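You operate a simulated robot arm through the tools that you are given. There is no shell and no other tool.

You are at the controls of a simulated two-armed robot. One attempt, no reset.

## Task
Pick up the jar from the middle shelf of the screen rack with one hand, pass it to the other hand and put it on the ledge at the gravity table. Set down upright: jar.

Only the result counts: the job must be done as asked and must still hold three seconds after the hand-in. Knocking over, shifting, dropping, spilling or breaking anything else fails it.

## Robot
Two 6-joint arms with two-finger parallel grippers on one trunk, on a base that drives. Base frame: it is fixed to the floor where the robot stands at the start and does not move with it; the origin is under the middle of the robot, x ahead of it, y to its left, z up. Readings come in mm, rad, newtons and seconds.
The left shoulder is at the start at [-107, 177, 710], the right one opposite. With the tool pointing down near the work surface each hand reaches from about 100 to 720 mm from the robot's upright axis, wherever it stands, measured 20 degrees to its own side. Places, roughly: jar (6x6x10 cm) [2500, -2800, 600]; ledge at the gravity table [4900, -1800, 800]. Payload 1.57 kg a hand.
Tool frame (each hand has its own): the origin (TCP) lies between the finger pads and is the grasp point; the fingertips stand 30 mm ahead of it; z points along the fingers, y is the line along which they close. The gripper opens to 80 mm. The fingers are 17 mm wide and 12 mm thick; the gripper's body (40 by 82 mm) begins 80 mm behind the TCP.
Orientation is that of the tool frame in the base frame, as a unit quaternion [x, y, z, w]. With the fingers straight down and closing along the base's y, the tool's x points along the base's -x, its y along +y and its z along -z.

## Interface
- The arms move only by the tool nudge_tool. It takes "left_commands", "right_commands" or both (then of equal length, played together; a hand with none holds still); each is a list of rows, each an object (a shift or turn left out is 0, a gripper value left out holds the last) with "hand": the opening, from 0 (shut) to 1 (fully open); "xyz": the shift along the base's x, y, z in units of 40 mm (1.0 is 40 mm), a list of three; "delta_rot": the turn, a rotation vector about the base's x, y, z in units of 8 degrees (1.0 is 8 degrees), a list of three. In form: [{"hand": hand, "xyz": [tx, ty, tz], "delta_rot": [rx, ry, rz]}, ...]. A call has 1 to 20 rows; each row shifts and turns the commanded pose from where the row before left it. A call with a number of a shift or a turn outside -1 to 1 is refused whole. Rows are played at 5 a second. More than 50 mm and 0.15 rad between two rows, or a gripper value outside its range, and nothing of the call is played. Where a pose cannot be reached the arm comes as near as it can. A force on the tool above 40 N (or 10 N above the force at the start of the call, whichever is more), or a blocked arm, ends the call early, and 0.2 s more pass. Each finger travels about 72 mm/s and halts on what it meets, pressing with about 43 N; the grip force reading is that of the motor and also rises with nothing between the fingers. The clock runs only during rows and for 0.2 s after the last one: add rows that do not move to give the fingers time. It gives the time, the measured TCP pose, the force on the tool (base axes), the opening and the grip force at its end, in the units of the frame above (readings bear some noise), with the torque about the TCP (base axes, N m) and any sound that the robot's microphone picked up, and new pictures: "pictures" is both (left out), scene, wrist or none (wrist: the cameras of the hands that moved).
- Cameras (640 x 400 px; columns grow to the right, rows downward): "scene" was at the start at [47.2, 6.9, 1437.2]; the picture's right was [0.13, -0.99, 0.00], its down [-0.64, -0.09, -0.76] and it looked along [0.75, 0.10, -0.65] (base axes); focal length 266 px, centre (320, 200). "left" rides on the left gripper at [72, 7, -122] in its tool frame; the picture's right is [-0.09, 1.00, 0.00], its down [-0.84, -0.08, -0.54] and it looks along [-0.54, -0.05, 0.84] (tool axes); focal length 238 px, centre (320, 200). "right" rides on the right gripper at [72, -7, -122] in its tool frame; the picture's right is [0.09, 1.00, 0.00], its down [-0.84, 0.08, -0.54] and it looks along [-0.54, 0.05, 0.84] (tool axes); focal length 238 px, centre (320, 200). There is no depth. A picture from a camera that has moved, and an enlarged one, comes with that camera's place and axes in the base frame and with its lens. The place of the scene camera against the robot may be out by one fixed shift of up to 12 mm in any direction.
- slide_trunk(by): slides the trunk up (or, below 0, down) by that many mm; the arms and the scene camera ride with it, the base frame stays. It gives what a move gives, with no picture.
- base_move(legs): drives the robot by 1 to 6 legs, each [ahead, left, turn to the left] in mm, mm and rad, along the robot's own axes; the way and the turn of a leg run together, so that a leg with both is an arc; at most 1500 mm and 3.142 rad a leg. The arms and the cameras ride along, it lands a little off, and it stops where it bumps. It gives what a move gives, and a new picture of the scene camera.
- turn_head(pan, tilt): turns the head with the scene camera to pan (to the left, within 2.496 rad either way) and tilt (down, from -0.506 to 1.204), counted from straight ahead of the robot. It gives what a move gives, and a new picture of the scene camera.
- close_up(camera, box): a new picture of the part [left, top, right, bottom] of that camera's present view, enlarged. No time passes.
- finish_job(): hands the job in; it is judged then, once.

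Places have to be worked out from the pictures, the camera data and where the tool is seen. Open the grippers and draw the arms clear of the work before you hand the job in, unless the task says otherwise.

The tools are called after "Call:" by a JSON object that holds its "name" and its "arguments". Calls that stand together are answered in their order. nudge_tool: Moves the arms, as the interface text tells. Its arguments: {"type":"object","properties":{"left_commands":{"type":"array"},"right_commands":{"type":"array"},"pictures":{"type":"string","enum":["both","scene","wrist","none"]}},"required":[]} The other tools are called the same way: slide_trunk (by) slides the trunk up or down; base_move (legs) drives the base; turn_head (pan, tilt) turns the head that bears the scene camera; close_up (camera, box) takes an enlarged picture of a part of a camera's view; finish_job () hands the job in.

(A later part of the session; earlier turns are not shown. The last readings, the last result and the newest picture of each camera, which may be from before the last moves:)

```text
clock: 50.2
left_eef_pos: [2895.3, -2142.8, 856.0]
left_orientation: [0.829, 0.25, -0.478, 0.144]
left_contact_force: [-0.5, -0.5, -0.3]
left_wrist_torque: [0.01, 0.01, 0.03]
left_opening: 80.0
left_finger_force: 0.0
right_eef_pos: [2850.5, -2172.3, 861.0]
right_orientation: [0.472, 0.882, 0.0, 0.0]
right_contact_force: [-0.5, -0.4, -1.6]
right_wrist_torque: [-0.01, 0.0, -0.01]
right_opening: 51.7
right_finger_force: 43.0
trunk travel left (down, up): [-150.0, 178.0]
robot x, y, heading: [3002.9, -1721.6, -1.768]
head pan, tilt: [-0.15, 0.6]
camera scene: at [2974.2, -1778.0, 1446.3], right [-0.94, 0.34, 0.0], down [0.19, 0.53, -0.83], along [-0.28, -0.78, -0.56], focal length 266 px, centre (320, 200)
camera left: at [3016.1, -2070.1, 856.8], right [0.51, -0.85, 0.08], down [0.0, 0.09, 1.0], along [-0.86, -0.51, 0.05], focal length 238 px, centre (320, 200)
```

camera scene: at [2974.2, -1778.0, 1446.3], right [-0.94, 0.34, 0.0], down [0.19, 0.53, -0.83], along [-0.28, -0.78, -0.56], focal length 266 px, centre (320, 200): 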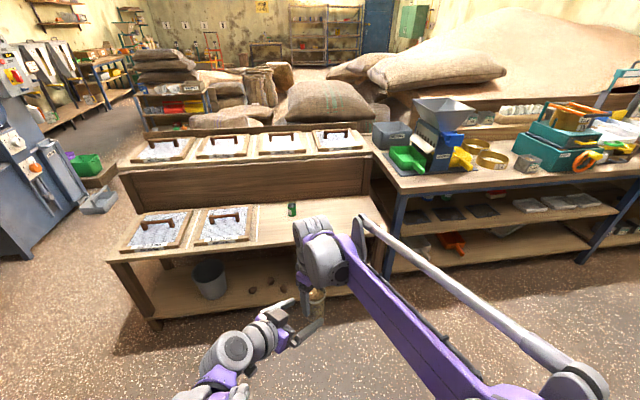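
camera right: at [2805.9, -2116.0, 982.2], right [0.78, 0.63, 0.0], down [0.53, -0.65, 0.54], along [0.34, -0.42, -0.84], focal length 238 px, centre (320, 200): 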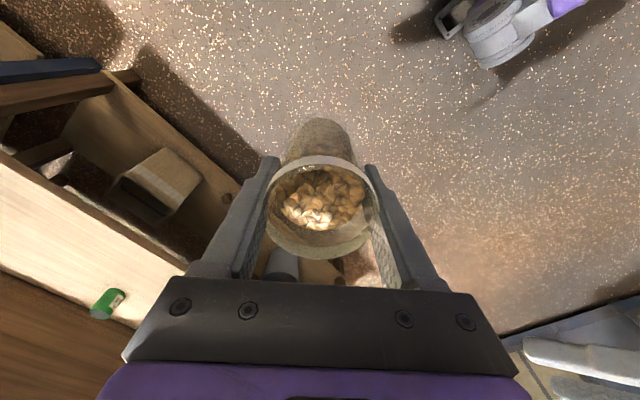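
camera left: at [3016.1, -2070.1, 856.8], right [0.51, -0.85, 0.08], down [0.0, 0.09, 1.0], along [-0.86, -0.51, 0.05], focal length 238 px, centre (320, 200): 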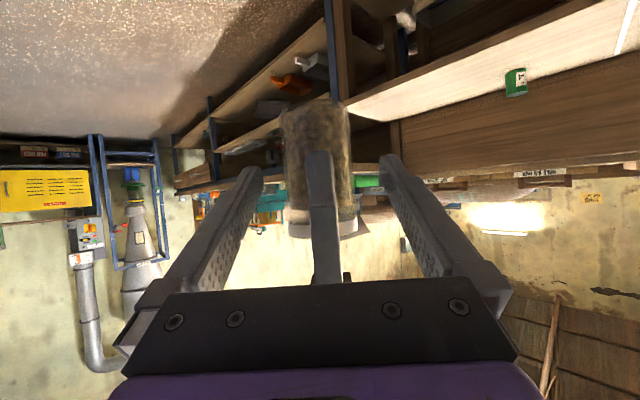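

The jar sits centred between the left fingers (px 317) with the right finger well inside the gap. I advance the final 52 mm.

Call:
{"name": "nudge_tool", "arguments": {"left_commands": [{"hand": 1, "xyz": [-0.33, -0.176, -0.2165]}, {"xyz": [-0.312, -0.207, -0.2165]}, {"xyz": [-0.312, -0.207, -0.2165]}, {}], "pictures": "both"}}

Call:
{"name": "close_up", "arguments": {"camera": "scene", "box": [240, 240, 400, 360]}}

```text
clock: 51.2
left_eef_pos: [2855.9, -2166.0, 831.0]
left_orientation: [0.829, 0.251, -0.479, 0.144]
left_contact_force: [-0.2, 0.2, 0.2]
left_wrist_torque: [-0.01, -0.05, 0.03]
left_opening: 79.7
left_finger_force: 0.0
right_eef_pos: [2851.3, -2172.2, 858.9]
right_orientation: [0.471, 0.882, 0.001, 0.001]
right_contact_force: [-0.3, 0.6, -1.6]
right_wrist_torque: [0.01, 0.02, -0.04]
right_opening: 51.6
right_finger_force: 43.0
trunk travel left (down, up): [-150.0, 178.0]
robot x, y, heading: [3002.2, -1721.2, -1.763]
head pan, tilt: [-0.15, 0.6]
camera scene: at [2974.2, -1778.1, 1446.3], right [-0.94, 0.34, 0.0], down [0.19, 0.53, -0.83], along [-0.28, -0.78, -0.56], focal length 266 px, centre (320, 200)
camera left: at [2976.9, -2093.2, 830.0], right [0.51, -0.85, 0.08], down [0.0, 0.09, 1.0], along [-0.86, -0.51, 0.05], focal length 238 px, centre (320, 200)
```

scene: 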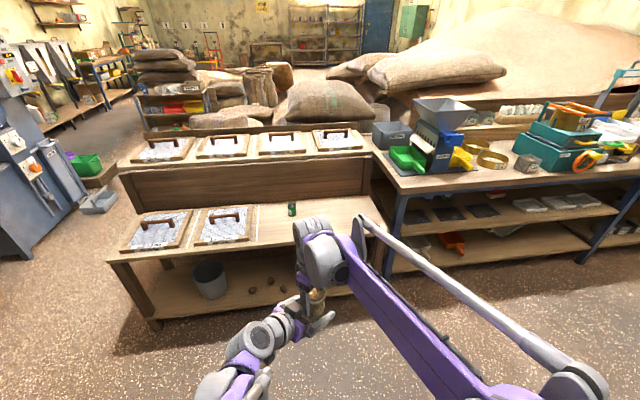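
left: 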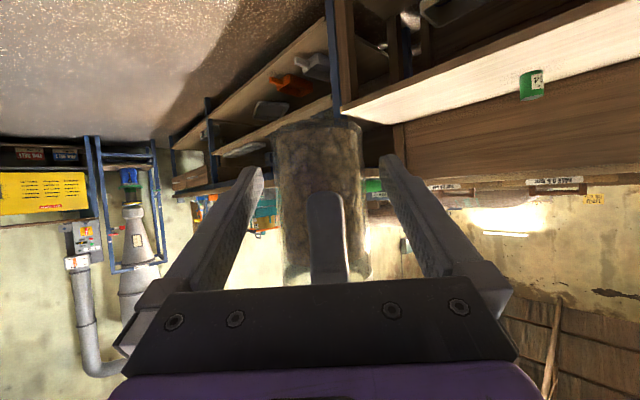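

```text
3.33 times, centred on (320, 300) of scene
camera zoom: at [2974.2, -1778.1, 1446.3], right [-0.94, 0.34, 0.0], down [0.19, 0.53, -0.83], along [-0.28, -0.78, -0.56], focal length 886 px, centre (320, -133)
```

zoom: 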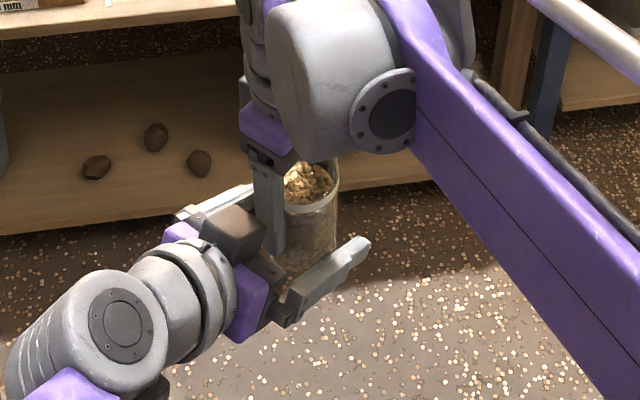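

The left fingers straddle the jar about 36 mm above its bottom, laterally centred, right finger clear between them. I close the left gripper.

Call:
{"name": "nudge_tool", "arguments": {"left_commands": [{"hand": 0.75}, {"hand": 0.65}, {"hand": 0.4}, {"hand": 0.0}, {}, {}, {}], "pictures": "both"}}

```text
clock: 52.8
left_eef_pos: [2855.8, -2165.4, 829.9]
left_orientation: [0.829, 0.25, -0.479, 0.144]
left_contact_force: [-1.1, 2.0, -0.4]
left_wrist_torque: [-0.33, -0.06, 0.03]
left_opening: 51.8
left_finger_force: 42.9
right_eef_pos: [2851.2, -2172.3, 859.9]
right_orientation: [0.472, 0.882, 0.0, 0.0]
right_contact_force: [0.4, -2.2, 0.0]
right_wrist_torque: [0.26, 0.02, -0.03]
right_opening: 51.6
right_finger_force: 43.0
trunk travel left (down, up): [-150.0, 178.0]
robot x, y, heading: [2999.9, -1725.3, -1.764]
head pan, tilt: [-0.15, 0.6]
camera scene: at [2974.0, -1778.3, 1446.3], right [-0.94, 0.34, 0.0], down [0.19, 0.53, -0.83], along [-0.28, -0.78, -0.56], focal length 266 px, centre (320, 200)
camera left: at [2976.9, -2093.3, 830.0], right [0.51, -0.85, 0.08], down [0.0, 0.09, 1.0], along [-0.86, -0.51, 0.05], focal length 238 px, centre (320, 200)
```

scene: 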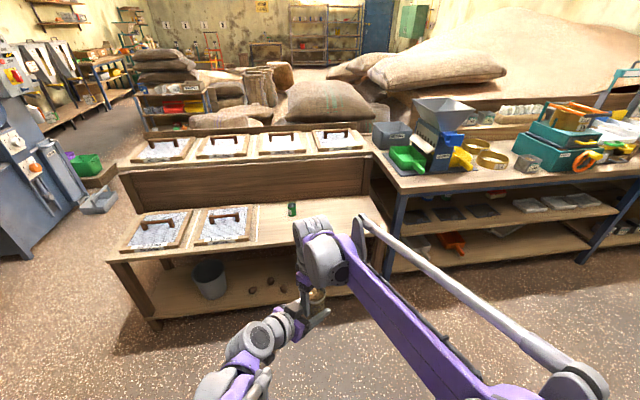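
left: 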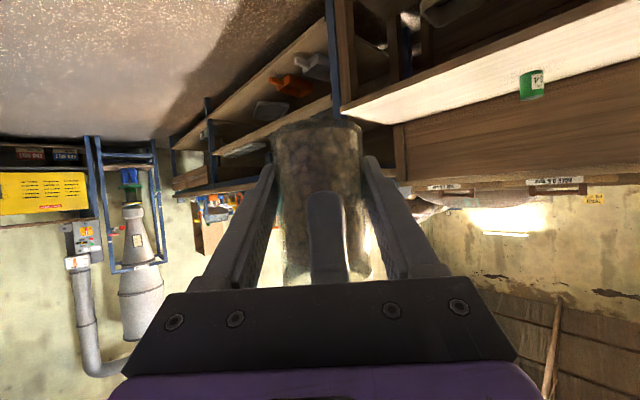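

Left hand holds at 51.8 mm / 43 N with little strain between the hands. Before opening the right hand I check the gap between its near finger and the left palm.

Call:
{"name": "close_up", "arguments": {"camera": "scene", "box": [260, 260, 356, 320]}}

Call:
{"name": "close_up", "arguments": {"camera": "right", "box": [0, 0, 640, 400]}}

```text
6.67 times, centred on (308, 290) of scene
camera zoom: at [2974.0, -1778.3, 1446.3], right [-0.94, 0.34, 0.0], down [0.19, 0.53, -0.83], along [-0.28, -0.78, -0.56], focal length 1772 px, centre (400, -400)
```

zoom: 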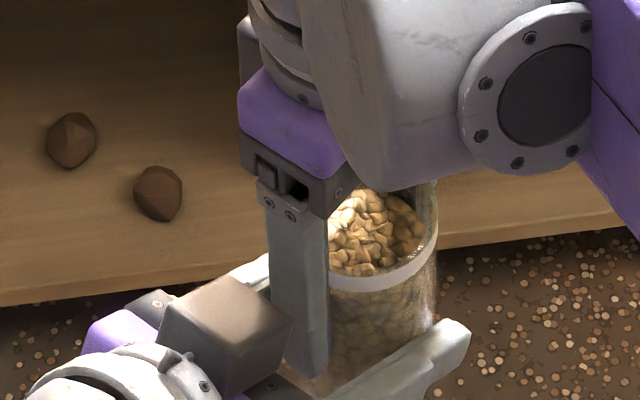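

```text
1.00 times, centred on (320, 200) of right (not enlarged: the box is as wide or as high as the picture)
camera zoom: at [2805.9, -2115.8, 982.2], right [0.78, 0.63, 0.0], down [0.53, -0.65, 0.54], along [0.34, -0.42, -0.84], focal length 238 px, centre (320, 200)
```

zoom: 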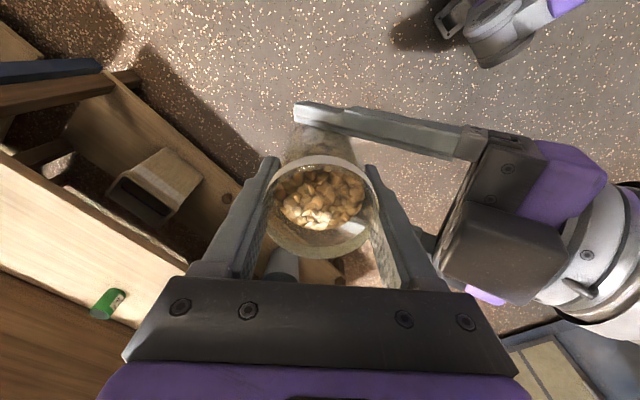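

The block on the left gripper's back is about 24 mm from the right hand's near finger, so opening is safe. I open the right hand to about 66 mm, holding both arms still.

Call:
{"name": "nudge_tool", "arguments": {"left_commands": [{"hand": 0}, {}, {}, {}, {}, {}], "right_commands": [{"hand": 0.7}, {"hand": 0.76}, {"hand": 0.82}, {}, {}, {}], "pictures": "both"}}

```text
clock: 54.2
left_eef_pos: [2855.6, -2165.8, 829.8]
left_orientation: [0.829, 0.251, -0.478, 0.144]
left_contact_force: [-0.3, 0.7, -0.1]
left_wrist_torque: [0.02, 0.01, 0.03]
left_opening: 51.5
left_finger_force: 42.9
right_eef_pos: [2851.1, -2173.2, 860.2]
right_orientation: [0.472, 0.881, 0.0, 0.0]
right_contact_force: [-0.4, 0.3, -0.3]
right_wrist_torque: [0.02, 0.0, 0.01]
right_opening: 65.7
right_finger_force: 0.0
trunk travel left (down, up): [-150.0, 178.0]
robot x, y, heading: [2999.2, -1721.9, -1.771]
head pan, tilt: [-0.15, 0.6]
camera scene: at [2974.0, -1778.3, 1446.3], right [-0.94, 0.34, 0.0], down [0.19, 0.53, -0.83], along [-0.28, -0.78, -0.56], focal length 266 px, centre (320, 200)
camera right: at [2805.9, -2115.8, 982.2], right [0.78, 0.63, 0.0], down [0.53, -0.65, 0.54], along [0.34, -0.42, -0.84], focal length 238 px, centre (320, 200)
camera left: at [2976.9, -2093.3, 830.0], right [0.51, -0.85, 0.08], down [0.0, 0.09, 1.0], along [-0.86, -0.51, 0.05], focal length 238 px, centre (320, 200)
```

scene: 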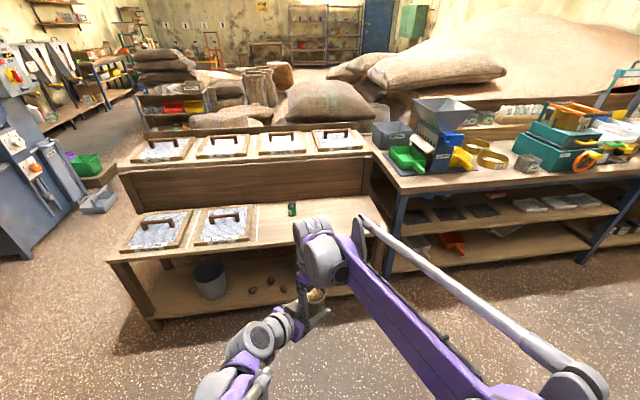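
right: 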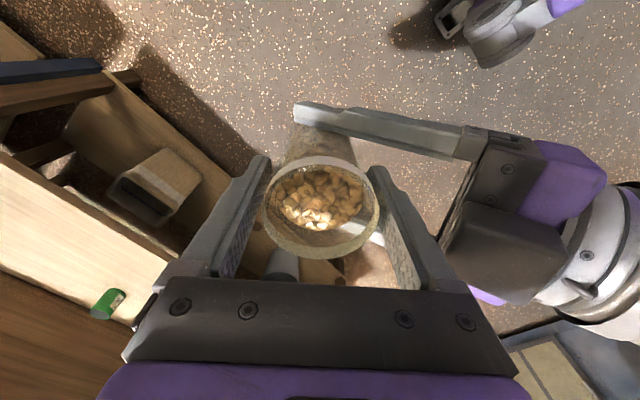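
left: 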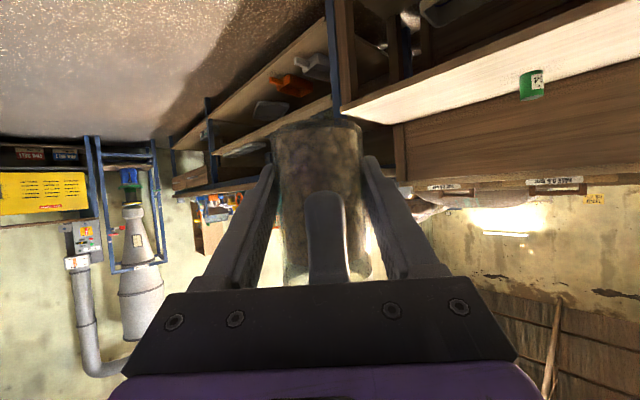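

The jar now rests in the left hand alone and stayed put. I raise the right hand straight up clear of it.

Call:
{"name": "nudge_tool", "arguments": {"left_commands": [{"hand": 0}, {}, {}, {}, {}, {}, {}, {}], "right_commands": [{"hand": 0.82, "xyz": [0, 0, 0.2]}, {"xyz": [0, 0, 0.4]}, {"xyz": [0, 0, 0.5]}, {"xyz": [0, 0, 0.6]}, {"xyz": [0, 0, 0.7]}, {"xyz": [0, 0, 0.8]}, {"xyz": [0, 0, 0.8]}, {}], "pictures": "both"}}

```text
clock: 56.0
left_eef_pos: [2855.8, -2166.2, 830.2]
left_orientation: [0.829, 0.251, -0.479, 0.144]
left_contact_force: [0.2, -0.1, 0.0]
left_wrist_torque: [0.01, -0.02, 0.02]
left_opening: 51.4
left_finger_force: 42.7
right_eef_pos: [2851.2, -2172.8, 1020.5]
right_orientation: [0.472, 0.882, 0.0, 0.0]
right_contact_force: [0.4, -0.1, -0.2]
right_wrist_torque: [0.02, 0.01, -0.04]
right_opening: 66.0
right_finger_force: 0.0
trunk travel left (down, up): [-150.0, 178.0]
robot x, y, heading: [3000.4, -1721.1, -1.765]
head pan, tilt: [-0.15, 0.6]
camera scene: at [2974.0, -1778.3, 1446.3], right [-0.94, 0.34, 0.0], down [0.19, 0.53, -0.83], along [-0.28, -0.78, -0.56], focal length 266 px, centre (320, 200)
camera right: at [2806.5, -2116.1, 1141.8], right [0.78, 0.63, 0.0], down [0.53, -0.65, 0.54], along [0.34, -0.42, -0.84], focal length 238 px, centre (320, 200)
camera left: at [2976.9, -2093.3, 830.0], right [0.51, -0.85, 0.08], down [0.0, 0.09, 1.0], along [-0.86, -0.51, 0.05], focal length 238 px, centre (320, 200)
```

scene: 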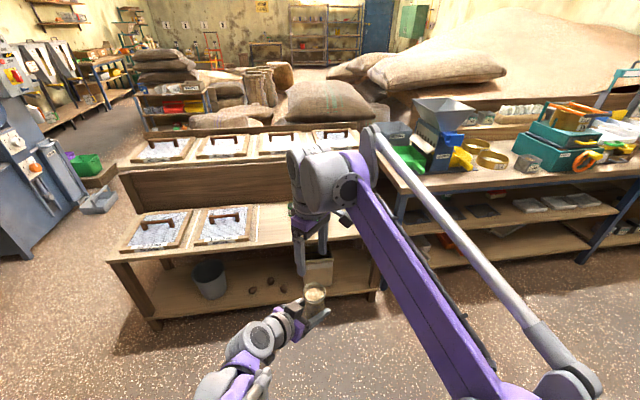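
right: 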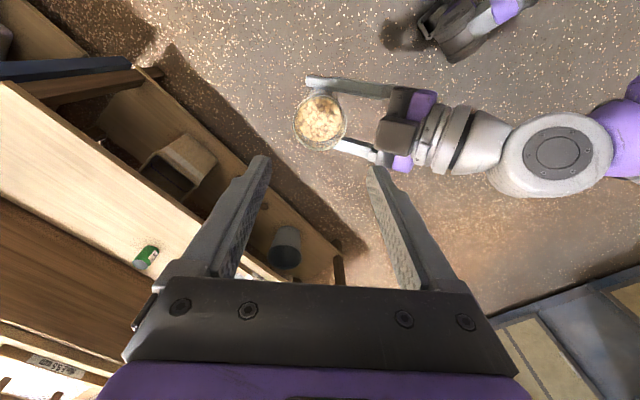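
left: 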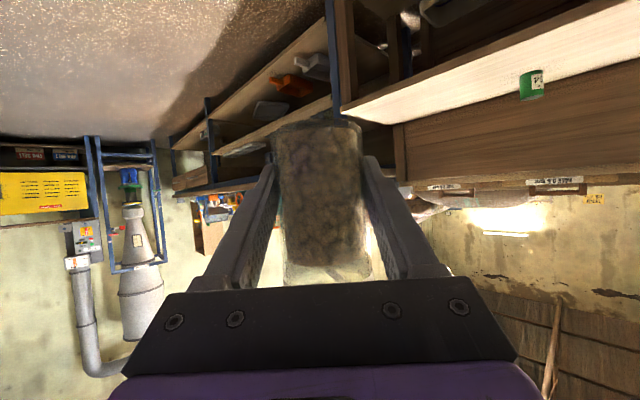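

Hand-over is done: the left hand alone holds the jar upright. I move the right hand away to the right, and bring the left tool back to pointing straight ahead (yaw +45°), nearer the robot's left-middle, for the drive.

Call:
{"name": "nudge_tool", "arguments": {"right_commands": [{"hand": 0.82, "xyz": [-0.718, 0.655, 0], "delta_rot": [0, 0, -0.625]}, {"xyz": [-0.718, 0.655, 0], "delta_rot": [0, 0, -0.625]}, {"xyz": [-0.718, 0.655, 0], "delta_rot": [0, 0, -0.625]}, {"xyz": [-0.718, 0.655, 0], "delta_rot": [0, 0, -0.625]}, {"xyz": [-0.718, 0.655, 0], "delta_rot": [0, 0, -0.625]}, {"xyz": [-0.718, 0.655, 0], "delta_rot": [0, 0, -0.625]}, {"xyz": [0, 0, -0.8], "delta_rot": [0, 0, -0.625]}, {"xyz": [0, 0, -0.8], "delta_rot": [0, 0, -0.625]}, {"xyz": [0, 0, -0.8], "delta_rot": [0, 0, -0.625]}, {}], "left_commands": [{"hand": 0, "xyz": [0, 0, 0]}, {}, {}, {"xyz": [0.3, 0, 0.1], "delta_rot": [0, 0, 0.4]}, {"xyz": [0.4, 0, 0.15], "delta_rot": [0, 0, 0.5]}, {"xyz": [0.45, 0, 0.2], "delta_rot": [0, 0, 0.6]}, {"xyz": [0.45, 0, 0.2], "delta_rot": [0, 0, 0.6]}, {"xyz": [0.45, 0, 0.2], "delta_rot": [0, 0, 0.6]}, {"xyz": [0.45, 0, 0.2], "delta_rot": [0, 0, 0.6]}, {"xyz": [0.3, 0, 0.1], "delta_rot": [0, 0, 0.4]}], "pictures": "both"}}

```text
clock: 58.2
left_eef_pos: [2967.4, -2165.3, 877.3]
left_orientation: [0.737, 0.454, -0.426, 0.262]
left_contact_force: [0.9, -1.3, -1.1]
left_wrist_torque: [0.03, 0.02, 0.01]
left_opening: 51.7
left_finger_force: 43.1
right_eef_pos: [2679.0, -2015.3, 924.0]
right_orientation: [0.774, 0.633, 0.001, 0.0]
right_contact_force: [0.2, 0.4, 0.8]
right_wrist_torque: [-0.02, -0.01, 0.01]
right_opening: 65.5
right_finger_force: 0.1
trunk travel left (down, up): [-150.0, 178.0]
robot x, y, heading: [3002.9, -1724.2, -1.771]
head pan, tilt: [-0.15, 0.6]
camera scene: at [2974.2, -1778.1, 1446.3], right [-0.94, 0.34, 0.0], down [0.19, 0.53, -0.83], along [-0.28, -0.78, -0.56], focal length 266 px, centre (320, 200)
camera right: at [2686.9, -1944.1, 1046.3], right [0.99, -0.11, 0.0], down [-0.09, -0.84, 0.54], along [-0.06, -0.54, -0.84], focal length 238 px, centre (320, 200)
camera left: at [3037.0, -2041.9, 877.1], right [0.87, -0.49, 0.08], down [-0.05, 0.08, 1.0], along [-0.49, -0.87, 0.05], focal length 238 px, centre (320, 200)
```

scene: 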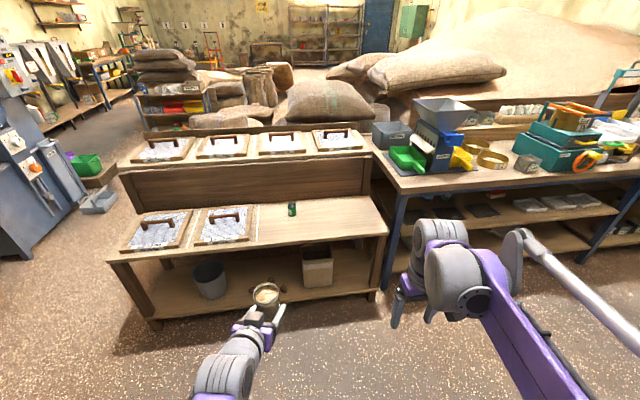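
right: 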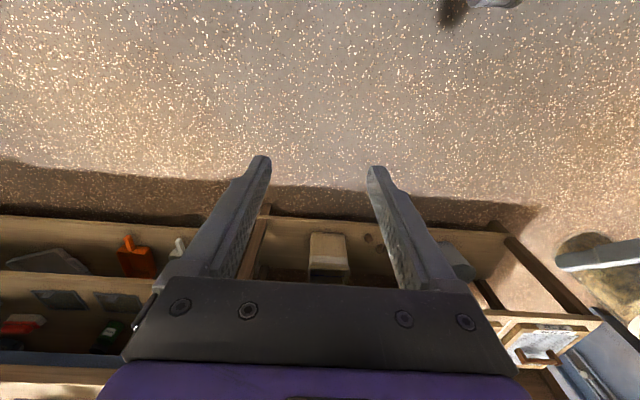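
left: 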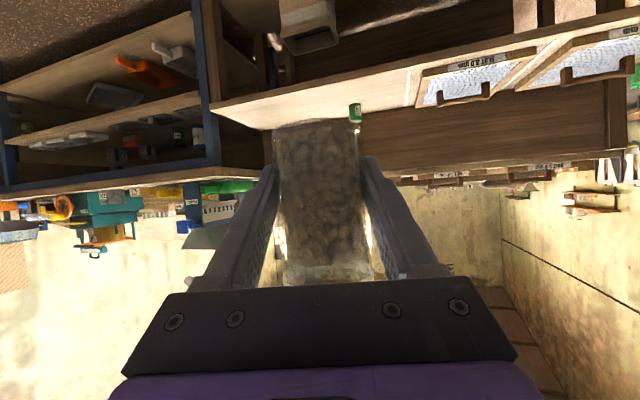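

The right hand is clear and the jar is steady in the left. I turn the head towards the gravity table to measure its ledge.

Call:
{"name": "turn_head", "arguments": {"pan": 1.72, "tilt": 0.25}}

```text
clock: 60.0
left_eef_pos: [2965.9, -2165.9, 877.7]
left_orientation: [0.737, 0.455, -0.426, 0.262]
left_contact_force: [-0.6, 0.4, -1.4]
left_wrist_torque: [-0.01, -0.01, 0.02]
left_opening: 50.9
left_finger_force: 42.9
right_eef_pos: [2679.4, -2015.5, 923.7]
right_orientation: [0.773, 0.634, 0.0, 0.0]
right_contact_force: [-0.7, -1.1, 0.2]
right_wrist_torque: [0.02, 0.01, 0.02]
right_opening: 65.7
right_finger_force: 0.1
trunk travel left (down, up): [-150.0, 178.0]
robot x, y, heading: [3004.2, -1718.6, -1.772]
head pan, tilt: [1.719, 0.25]
camera scene: at [3097.4, -1699.9, 1478.5], right [-0.05, -1.0, 0.0], down [-0.25, 0.01, -0.97], along [0.97, -0.05, -0.25], focal length 266 px, centre (320, 200)
```

scene: 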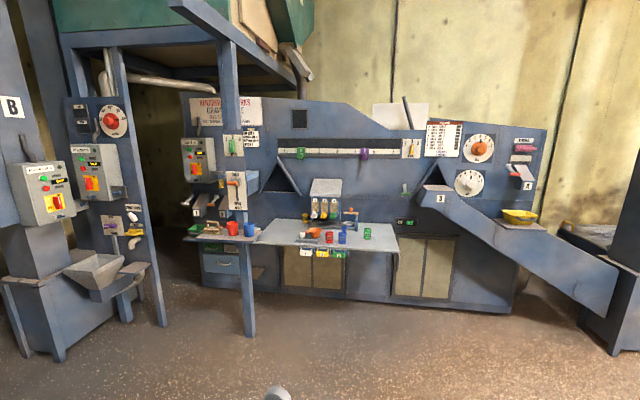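

The gravity table with its pale ledge is in view. I zoom in on the ledge.

Call:
{"name": "close_up", "arguments": {"camera": "scene", "box": [180, 170, 436, 330]}}

Call:
{"name": "close_up", "arguments": {"camera": "scene", "box": [245, 195, 405, 275]}}

```text
2.50 times, centred on (308, 250) of scene
camera zoom: at [3097.4, -1699.9, 1478.5], right [-0.05, -1.0, 0.0], down [-0.25, 0.01, -0.97], along [0.97, -0.05, -0.25], focal length 664 px, centre (350, 75)
```

zoom: 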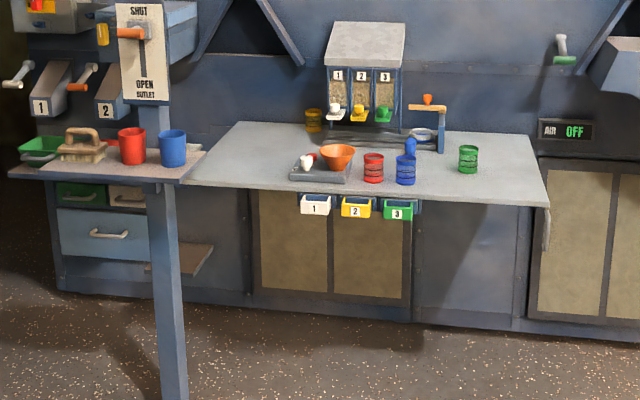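

```text
4.00 times, centred on (325, 235) of scene
camera zoom: at [3097.4, -1699.9, 1478.5], right [-0.05, -1.0, 0.0], down [-0.25, 0.01, -0.97], along [0.97, -0.05, -0.25], focal length 1063 px, centre (300, 60)
```

zoom: 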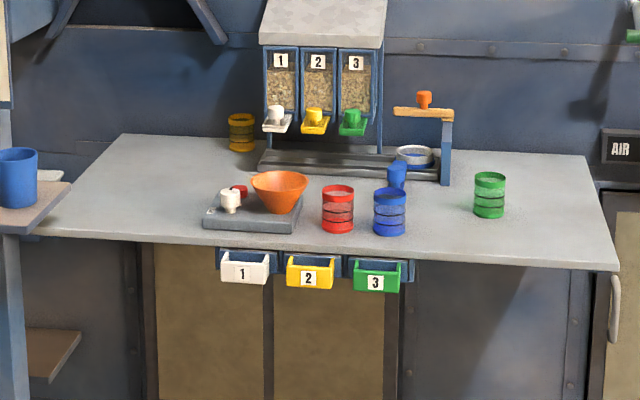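

The ledge is the pale sheet in front of the gravity table; it has free room at the left front and right front. I turn the robot to face it (heading ≈ -0.2) and advance a bit, then look straight ahead.

Call:
{"name": "base_move", "arguments": {"legs": [[0, 0, 0.785], [0, 0, 0.785], [500, 0, 0]]}}

Call:
{"name": "turn_head", "arguments": {"pan": 0.0, "tilt": 0.45}}

```text
clock: 67.1
left_eef_pos: [3936.8, -1853.3, 877.8]
left_orientation: [0.199, 0.843, -0.115, 0.486]
left_contact_force: [0.8, -0.2, -2.0]
left_wrist_torque: [-0.02, 0.04, 0.01]
left_opening: 51.2
left_finger_force: 43.3
right_eef_pos: [3786.2, -2140.5, 924.2]
right_orientation: [0.098, 0.995, 0.0, 0.001]
right_contact_force: [0.3, -0.3, -0.1]
right_wrist_torque: [0.02, 0.02, 0.02]
right_opening: 65.5
right_finger_force: 0.1
trunk travel left (down, up): [-150.0, 178.0]
robot x, y, heading: [3492.6, -1821.3, -0.195]
head pan, tilt: [1.719, 0.25]
camera scene: at [3461.5, -1723.4, 1478.6], right [1.0, -0.05, 0.0], down [-0.01, -0.25, -0.97], along [0.05, 0.97, -0.25], focal length 266 px, centre (320, 200)
```

scene: 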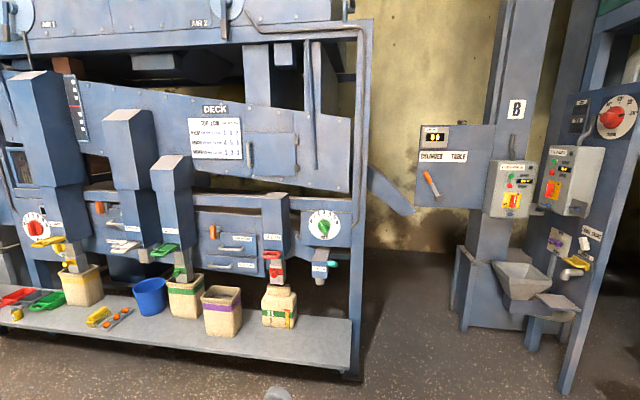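

```text
clock: 68.9
left_eef_pos: [3933.6, -1850.9, 877.1]
left_orientation: [0.2, 0.843, -0.116, 0.486]
left_contact_force: [-0.8, 0.2, -2.0]
left_wrist_torque: [0.03, 0.01, -0.01]
left_opening: 50.8
left_finger_force: 42.3
right_eef_pos: [3786.2, -2140.4, 924.6]
right_orientation: [0.098, 0.995, -0.001, 0.001]
right_contact_force: [0.2, 0.5, 0.0]
right_wrist_torque: [0.04, 0.01, 0.0]
right_opening: 65.6
right_finger_force: 0.1
trunk travel left (down, up): [-150.0, 178.0]
robot x, y, heading: [3490.9, -1821.4, -0.194]
head pan, tilt: [0.0, 0.45]
camera scene: at [3546.7, -1834.4, 1459.9], right [-0.19, -0.98, 0.0], down [-0.43, 0.08, -0.9], along [0.88, -0.17, -0.44], focal length 266 px, centre (320, 200)
```

scene: 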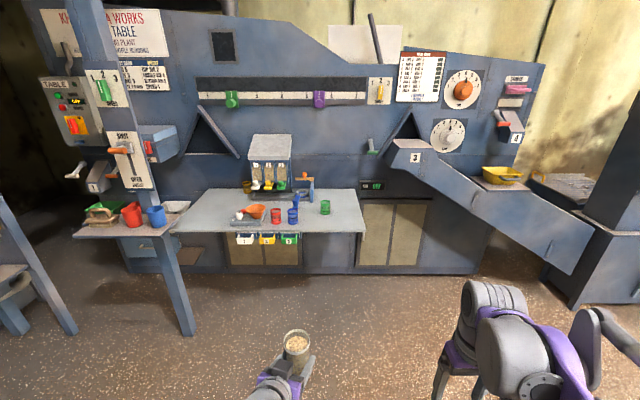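

I face the gravity table now; the ledge is ahead and a bit left. I zoom in to measure its corners and the objects on it.

Call:
{"name": "close_up", "arguments": {"camera": "scene", "box": [160, 165, 384, 305]}}

Call:
{"name": "close_up", "arguments": {"camera": "scene", "box": [170, 170, 298, 250]}}

Call:
{"name": "close_up", "arguments": {"camera": "scene", "box": [250, 170, 378, 250]}}

```text
2.86 times, centred on (272, 235) of scene
camera zoom: at [3546.7, -1834.4, 1459.9], right [-0.19, -0.98, 0.0], down [-0.43, 0.08, -0.9], along [0.88, -0.17, -0.44], focal length 759 px, centre (457, 100)
```

zoom: 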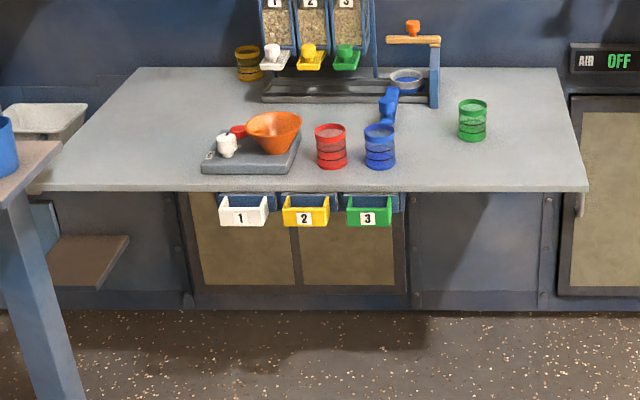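

```text
5.00 times, centred on (234, 210) of scene
camera zoom: at [3546.7, -1834.4, 1459.9], right [-0.19, -0.98, 0.0], down [-0.43, 0.08, -0.9], along [0.88, -0.17, -0.44], focal length 1329 px, centre (750, 150)
```

zoom: 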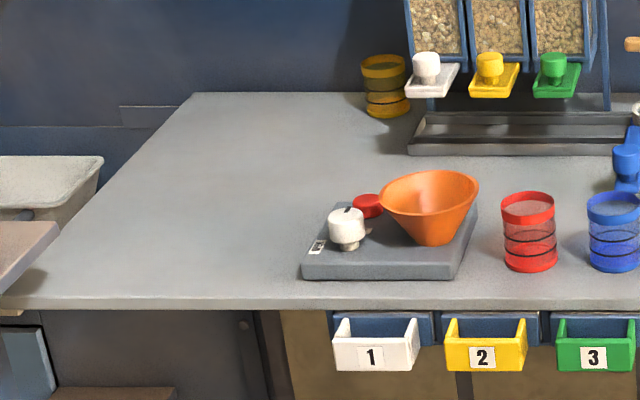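

```text
5.00 times, centred on (314, 210) of scene
camera zoom: at [3546.7, -1834.4, 1459.9], right [-0.19, -0.98, 0.0], down [-0.43, 0.08, -0.9], along [0.88, -0.17, -0.44], focal length 1329 px, centre (350, 150)
```

zoom: 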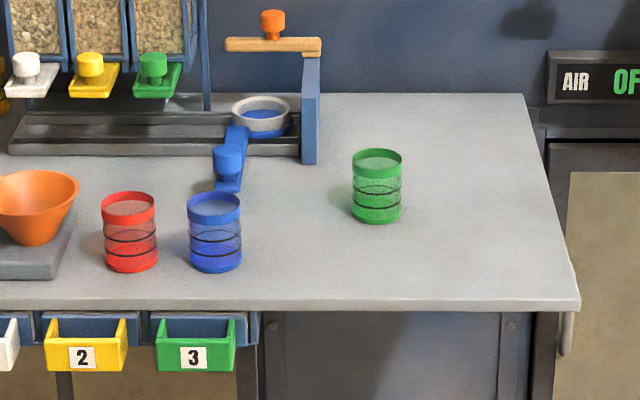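

The ledge front is exactly square to my heading; its centre matches the given spot (z≈775±25). A free spot lies at the right front, about 90 mm behind the edge, right of the blue cup and in front-right of the green one. I drive ahead 520 and 200 to the right, and re-measure.

Call:
{"name": "base_move", "arguments": {"legs": [[520, -200, 0]]}}

Call:
{"name": "turn_head", "arguments": {"pan": 0.1, "tilt": 0.7}}

```text
clock: 72.0
left_eef_pos: [4406.4, -2140.9, 877.2]
left_orientation: [0.196, 0.844, -0.113, 0.486]
left_contact_force: [0.0, 0.7, -1.3]
left_wrist_torque: [-0.02, -0.01, 0.0]
left_opening: 50.8
left_finger_force: 42.7
right_eef_pos: [4258.7, -2431.3, 923.5]
right_orientation: [0.096, 0.995, 0.001, 0.0]
right_contact_force: [-0.4, 0.8, -0.2]
right_wrist_torque: [-0.01, -0.02, -0.02]
right_opening: 65.9
right_finger_force: 0.1
trunk travel left (down, up): [-150.0, 178.0]
robot x, y, heading: [3960.5, -2111.1, -0.197]
head pan, tilt: [0.0, 0.45]
camera scene: at [4017.2, -2126.4, 1459.9], right [-0.19, -0.98, 0.0], down [-0.43, 0.08, -0.9], along [0.88, -0.17, -0.44], focal length 266 px, centre (320, 200)
```

scene: 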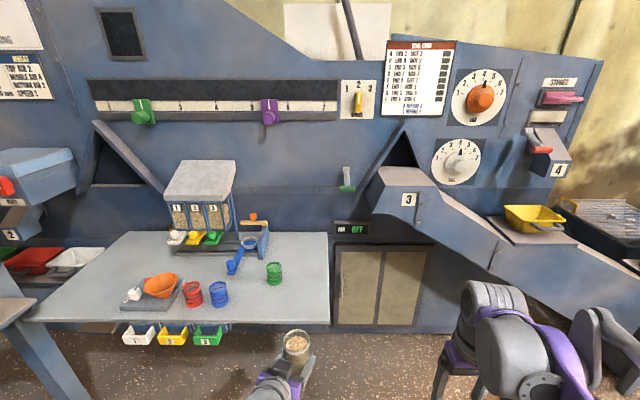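

```text
clock: 72.8
left_eef_pos: [4404.2, -2142.1, 877.5]
left_orientation: [0.197, 0.843, -0.115, 0.486]
left_contact_force: [-0.4, -0.5, -1.5]
left_wrist_torque: [0.02, 0.0, 0.0]
left_opening: 51.0
left_finger_force: 43.1
right_eef_pos: [4258.0, -2429.5, 923.9]
right_orientation: [0.095, 0.996, 0.0, 0.0]
right_contact_force: [-0.8, -0.7, -0.7]
right_wrist_torque: [-0.02, 0.02, 0.0]
right_opening: 65.7
right_finger_force: 0.0
trunk travel left (down, up): [-150.0, 178.0]
robot x, y, heading: [3961.4, -2107.6, -0.188]
head pan, tilt: [0.099, 0.7]
camera scene: at [4011.1, -2116.5, 1437.8], right [-0.09, -1.0, 0.0], down [-0.64, 0.06, -0.77], along [0.76, -0.07, -0.64], focal length 266 px, centre (320, 200)
```

scene: 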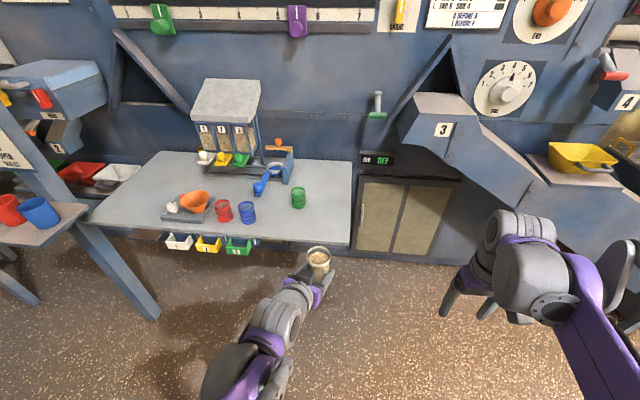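

With the pure translation between two views I get ledge height z≈755. I zoom in on the current view to refine the right-front corner and cups.

Call:
{"name": "close_up", "arguments": {"camera": "scene", "box": [210, 160, 370, 260]}}

Call:
{"name": "close_up", "arguments": {"camera": "left", "box": [0, 0, 640, 400]}}

```text
4.00 times, centred on (290, 210) of scene
camera zoom: at [4011.1, -2116.5, 1437.8], right [-0.09, -1.0, 0.0], down [-0.64, 0.06, -0.77], along [0.76, -0.07, -0.64], focal length 1063 px, centre (440, 160)
```

zoom: 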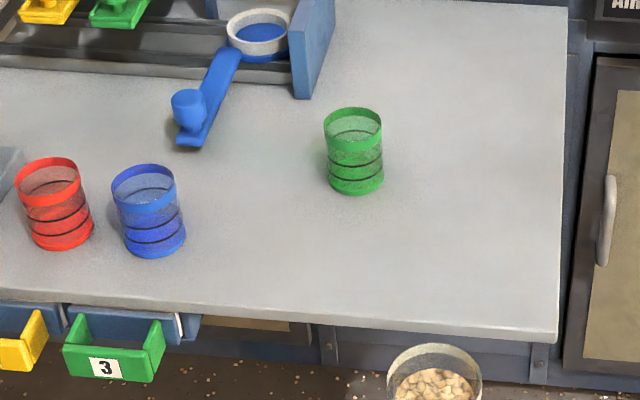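

```text
1.00 times, centred on (320, 200) of left (not enlarged: the box is as wide or as high as the picture)
camera zoom: at [4280.8, -2073.2, 876.9], right [0.48, 0.87, 0.08], down [-0.08, -0.05, 1.0], along [0.87, -0.49, 0.05], focal length 238 px, centre (320, 200)
```

zoom: 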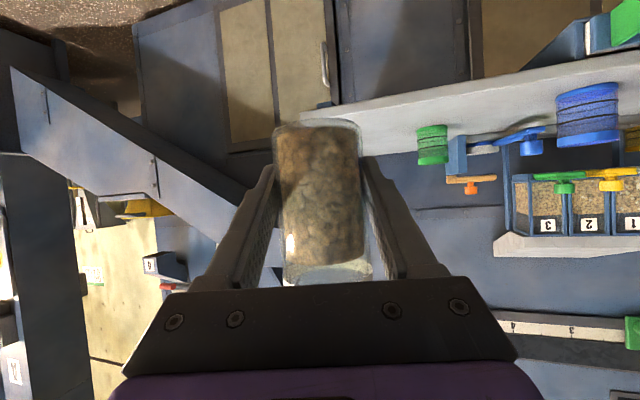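

Robot-frame measures: ledge front edge at x≈650, its right end at y≈-37, green cup at [814,161], blue cup at [709,326]. I choose the spot [740,65] (90 mm behind the edge, well clear of the cups) and drive 220 ahead, 35 right to bring it into easy reach; the jar's bottom (z≈842) passes above the ledge (≈755).

Call:
{"name": "base_move", "arguments": {"legs": [[220, -35, 0]]}}

Call:
{"name": "close_up", "arguments": {"camera": "left", "box": [0, 0, 640, 400]}}

```text
clock: 74.5
left_eef_pos: [4617.7, -2216.1, 876.9]
left_orientation: [0.196, 0.844, -0.114, 0.486]
left_contact_force: [0.9, -0.6, -1.0]
left_wrist_torque: [0.05, -0.02, -0.03]
left_opening: 50.8
left_finger_force: 43.3
right_eef_pos: [4470.6, -2506.2, 924.7]
right_orientation: [0.093, 0.996, 0.0, 0.001]
right_contact_force: [0.7, -0.1, 0.1]
right_wrist_torque: [-0.01, 0.02, -0.05]
right_opening: 65.3
right_finger_force: 0.0
trunk travel left (down, up): [-150.0, 178.0]
robot x, y, heading: [4168.8, -2185.7, -0.188]
head pan, tilt: [0.099, 0.7]
camera scene: at [4223.0, -2192.4, 1437.7], right [-0.09, -1.0, 0.0], down [-0.64, 0.06, -0.76], along [0.76, -0.07, -0.64], focal length 266 px, centre (320, 200)
```

scene: 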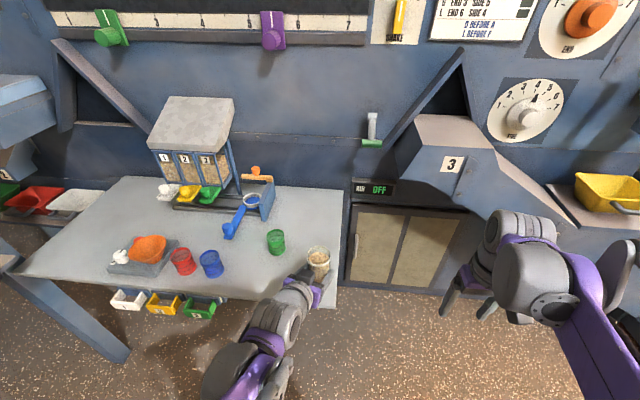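

```text
1.00 times, centred on (320, 200) of left (not enlarged: the box is as wide or as high as the picture)
camera zoom: at [4492.3, -2148.3, 876.7], right [0.48, 0.87, 0.08], down [-0.08, -0.05, 1.0], along [0.87, -0.48, 0.05], focal length 238 px, centre (320, 200)
```

zoom: 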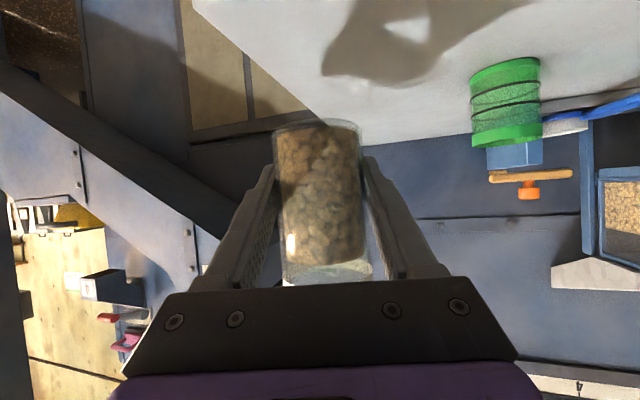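

I'm in place; the ledge edge should now be at robot x≈431. I zoom on the scene to verify the spot, cups and the jar's position above the ledge.

Call:
{"name": "close_up", "arguments": {"camera": "scene", "box": [190, 210, 366, 320]}}

```text
3.64 times, centred on (278, 265) of scene
camera zoom: at [4223.0, -2192.4, 1437.7], right [-0.09, -1.0, 0.0], down [-0.64, 0.06, -0.76], along [0.76, -0.07, -0.64], focal length 966 px, centre (473, -36)
```

zoom: 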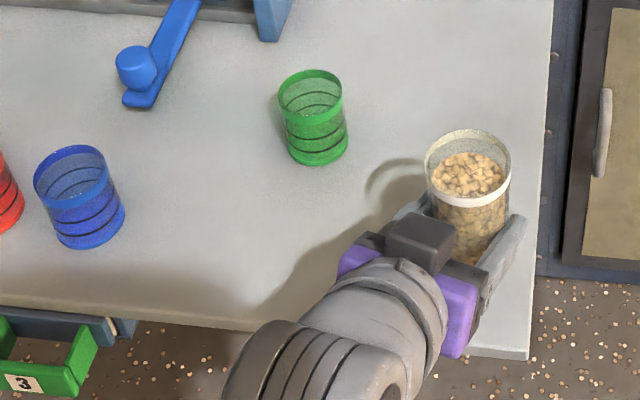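

The jar hovers over the ledge with bottom ≈841, ledge ≈765–775. I shift it 67 mm forward and 47 mm left to the chosen spot, then lower 40 mm.

Call:
{"name": "nudge_tool", "arguments": {"left_commands": [{"hand": 0, "xyz": [0.4675, 0.208, 0]}, {"xyz": [0.4675, 0.208, 0]}, {"xyz": [0.4675, 0.208, 0]}, {"xyz": [0.4675, 0.208, 0]}, {"xyz": [0, 0, -0.3]}, {"xyz": [0, 0, -0.4]}, {"xyz": [0, 0, -0.3]}, {}], "pictures": "both"}}

Call:
{"name": "close_up", "arguments": {"camera": "scene", "box": [190, 210, 366, 320]}}

```text
clock: 76.3
left_eef_pos: [4690.8, -2181.7, 835.9]
left_orientation: [0.196, 0.844, -0.114, 0.486]
left_contact_force: [0.5, 1.1, -1.9]
left_wrist_torque: [0.04, 0.0, -0.01]
left_opening: 50.8
left_finger_force: 42.8
right_eef_pos: [4470.1, -2506.8, 923.6]
right_orientation: [0.093, 0.996, 0.0, 0.0]
right_contact_force: [-0.4, 0.1, 0.4]
right_wrist_torque: [0.0, -0.02, 0.0]
right_opening: 65.7
right_finger_force: 0.1
trunk travel left (down, up): [-150.0, 178.0]
robot x, y, heading: [4172.1, -2186.8, -0.188]
head pan, tilt: [0.099, 0.7]
camera scene: at [4222.1, -2192.1, 1437.7], right [-0.09, -1.0, 0.0], down [-0.64, 0.06, -0.76], along [0.76, -0.07, -0.64], focal length 266 px, centre (320, 200)
camera left: at [4566.1, -2115.5, 835.8], right [0.48, 0.87, 0.08], down [-0.08, -0.05, 1.0], along [0.87, -0.48, 0.05], focal length 238 px, centre (320, 200)
```

scene: 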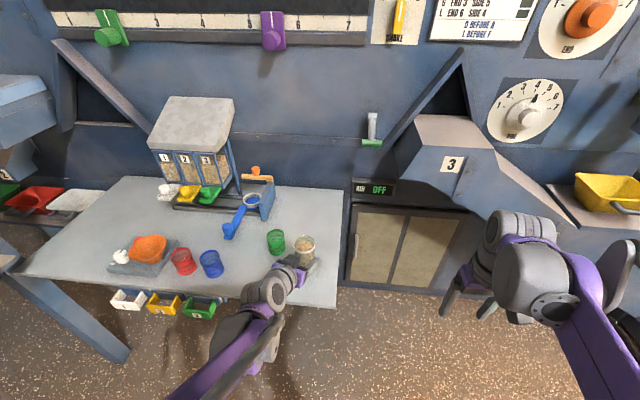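
left: 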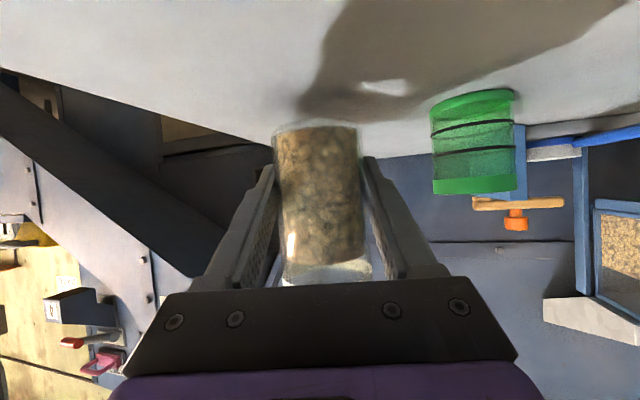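

```text
3.64 times, centred on (278, 265) of scene
camera zoom: at [4222.1, -2192.1, 1437.7], right [-0.09, -1.0, 0.0], down [-0.64, 0.06, -0.76], along [0.76, -0.07, -0.64], focal length 966 px, centre (473, -36)
```

zoom: 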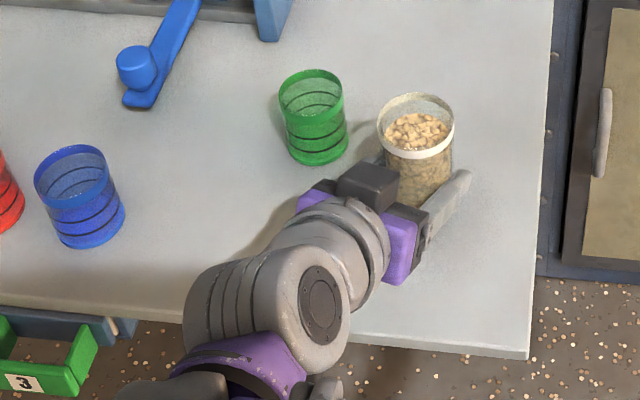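

By the left camera the jar's bottom is at z≈802 and the ledge at ≈774. I lower 20 mm in gentle steps.

Call:
{"name": "nudge_tool", "arguments": {"left_commands": [{"hand": 0, "xyz": [0, 0, -0.125]}, {"xyz": [0, 0, -0.125]}, {"xyz": [0, 0, -0.125]}, {"xyz": [0, 0, -0.125]}, {}], "pictures": "both"}}

Call:
{"name": "close_up", "arguments": {"camera": "left", "box": [200, 60, 520, 260]}}

```text
clock: 77.5
left_eef_pos: [4691.2, -2183.0, 817.6]
left_orientation: [0.196, 0.844, -0.113, 0.486]
left_contact_force: [1.4, -1.9, 6.1]
left_wrist_torque: [-0.05, -0.09, -0.02]
left_opening: 50.7
left_finger_force: 43.0
right_eef_pos: [4469.2, -2506.5, 924.2]
right_orientation: [0.093, 0.996, 0.0, 0.0]
right_contact_force: [-0.8, 0.6, 0.5]
right_wrist_torque: [0.01, -0.03, 0.0]
right_opening: 65.4
right_finger_force: 0.1
trunk travel left (down, up): [-150.0, 178.0]
robot x, y, heading: [4171.1, -2185.0, -0.186]
head pan, tilt: [0.099, 0.7]
camera scene: at [4221.8, -2192.2, 1437.8], right [-0.09, -1.0, 0.0], down [-0.64, 0.06, -0.77], along [0.76, -0.07, -0.64], focal length 266 px, centre (320, 200)
camera left: at [4566.5, -2115.1, 817.3], right [0.48, 0.87, 0.08], down [-0.08, -0.05, 1.0], along [0.87, -0.48, 0.05], focal length 238 px, centre (320, 200)
```

scene: 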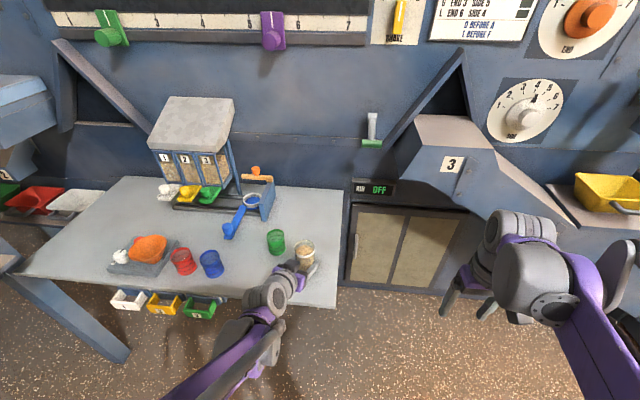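
left: 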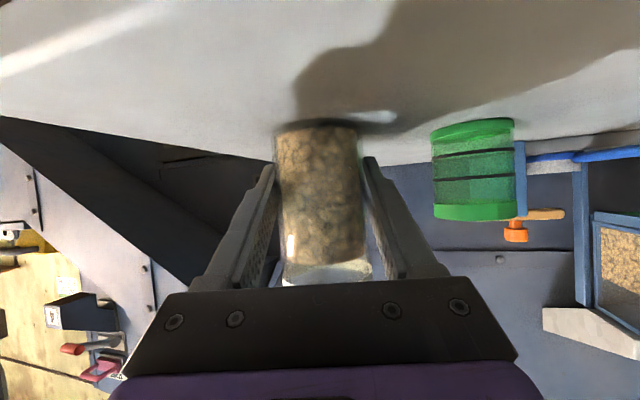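

```text
2.00 times, centred on (360, 160) of left
camera zoom: at [4566.5, -2115.1, 817.3], right [0.48, 0.87, 0.08], down [-0.08, -0.05, 1.0], along [0.87, -0.48, 0.05], focal length 477 px, centre (240, 280)
```

zoom: 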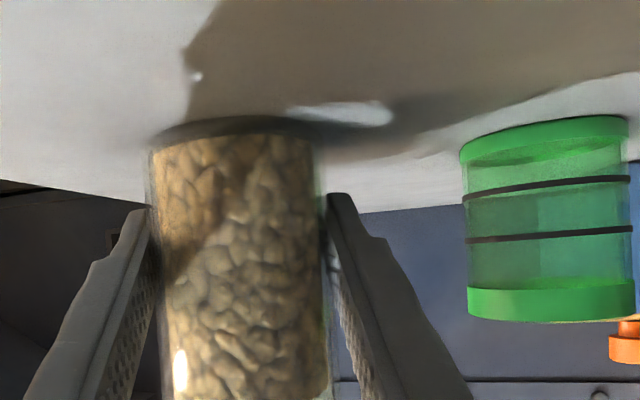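

An upward force of ~8 N above the free value shows the jar is standing on the ledge (TCP z≈818), upright within about 1°. I open the left gripper gently.

Call:
{"name": "nudge_tool", "arguments": {"left_commands": [{"hand": 0.64}, {"hand": 0.68}, {"hand": 0.74}, {"hand": 0.82}, {"hand": 0.92}, {"hand": 1.0}, {}, {}], "pictures": "both"}}

Call:
{"name": "close_up", "arguments": {"camera": "left", "box": [200, 60, 520, 260]}}

```text
clock: 79.3
left_eef_pos: [4690.1, -2182.5, 817.4]
left_orientation: [0.196, 0.843, -0.114, 0.487]
left_contact_force: [0.4, -0.1, 0.0]
left_wrist_torque: [-0.04, -0.03, 0.03]
left_opening: 79.9
left_finger_force: 0.1
right_eef_pos: [4470.3, -2506.1, 924.0]
right_orientation: [0.093, 0.996, 0.0, 0.0]
right_contact_force: [0.1, 0.5, -0.3]
right_wrist_torque: [0.03, 0.0, 0.01]
right_opening: 65.5
right_finger_force: 0.0
trunk travel left (down, up): [-150.0, 178.0]
robot x, y, heading: [4173.1, -2185.7, -0.178]
head pan, tilt: [0.099, 0.7]
camera scene: at [4222.1, -2192.1, 1437.7], right [-0.09, -1.0, 0.0], down [-0.64, 0.06, -0.76], along [0.76, -0.07, -0.64], focal length 266 px, centre (320, 200)
camera left: at [4566.4, -2115.1, 817.0], right [0.48, 0.87, 0.08], down [-0.08, -0.05, 1.0], along [0.87, -0.48, 0.05], focal length 238 px, centre (320, 200)
```

scene: 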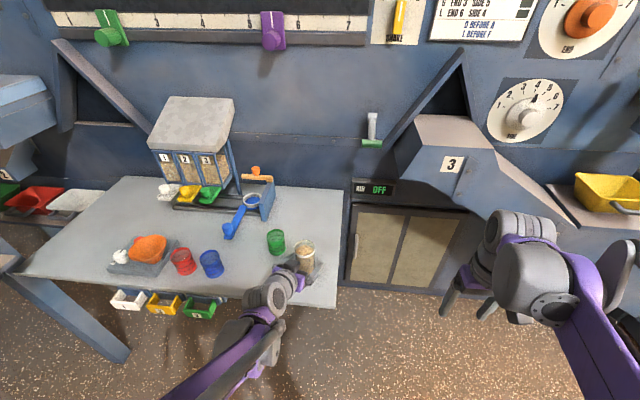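
left: 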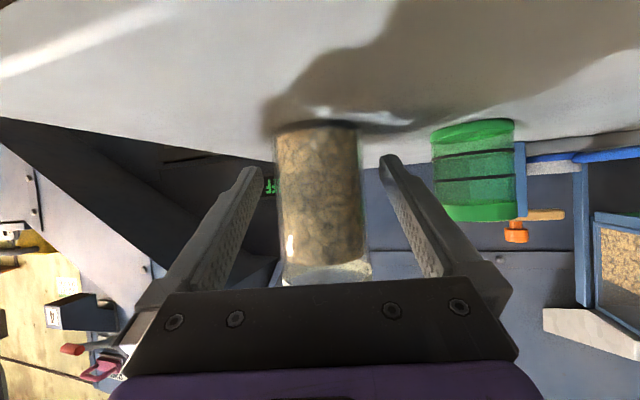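

```text
2.00 times, centred on (360, 160) of left
camera zoom: at [4566.4, -2115.1, 817.0], right [0.48, 0.87, 0.08], down [-0.08, -0.05, 1.0], along [0.87, -0.48, 0.05], focal length 477 px, centre (240, 280)
```

zoom: 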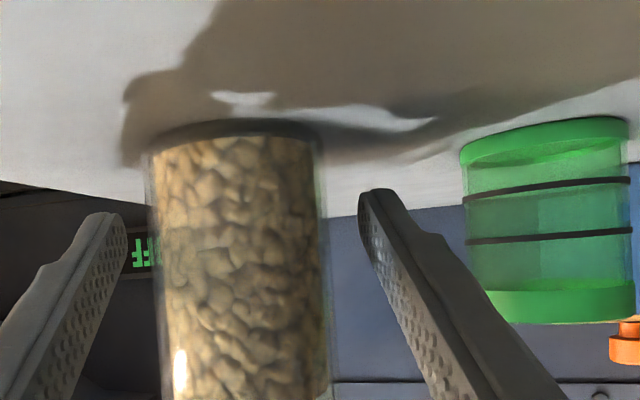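

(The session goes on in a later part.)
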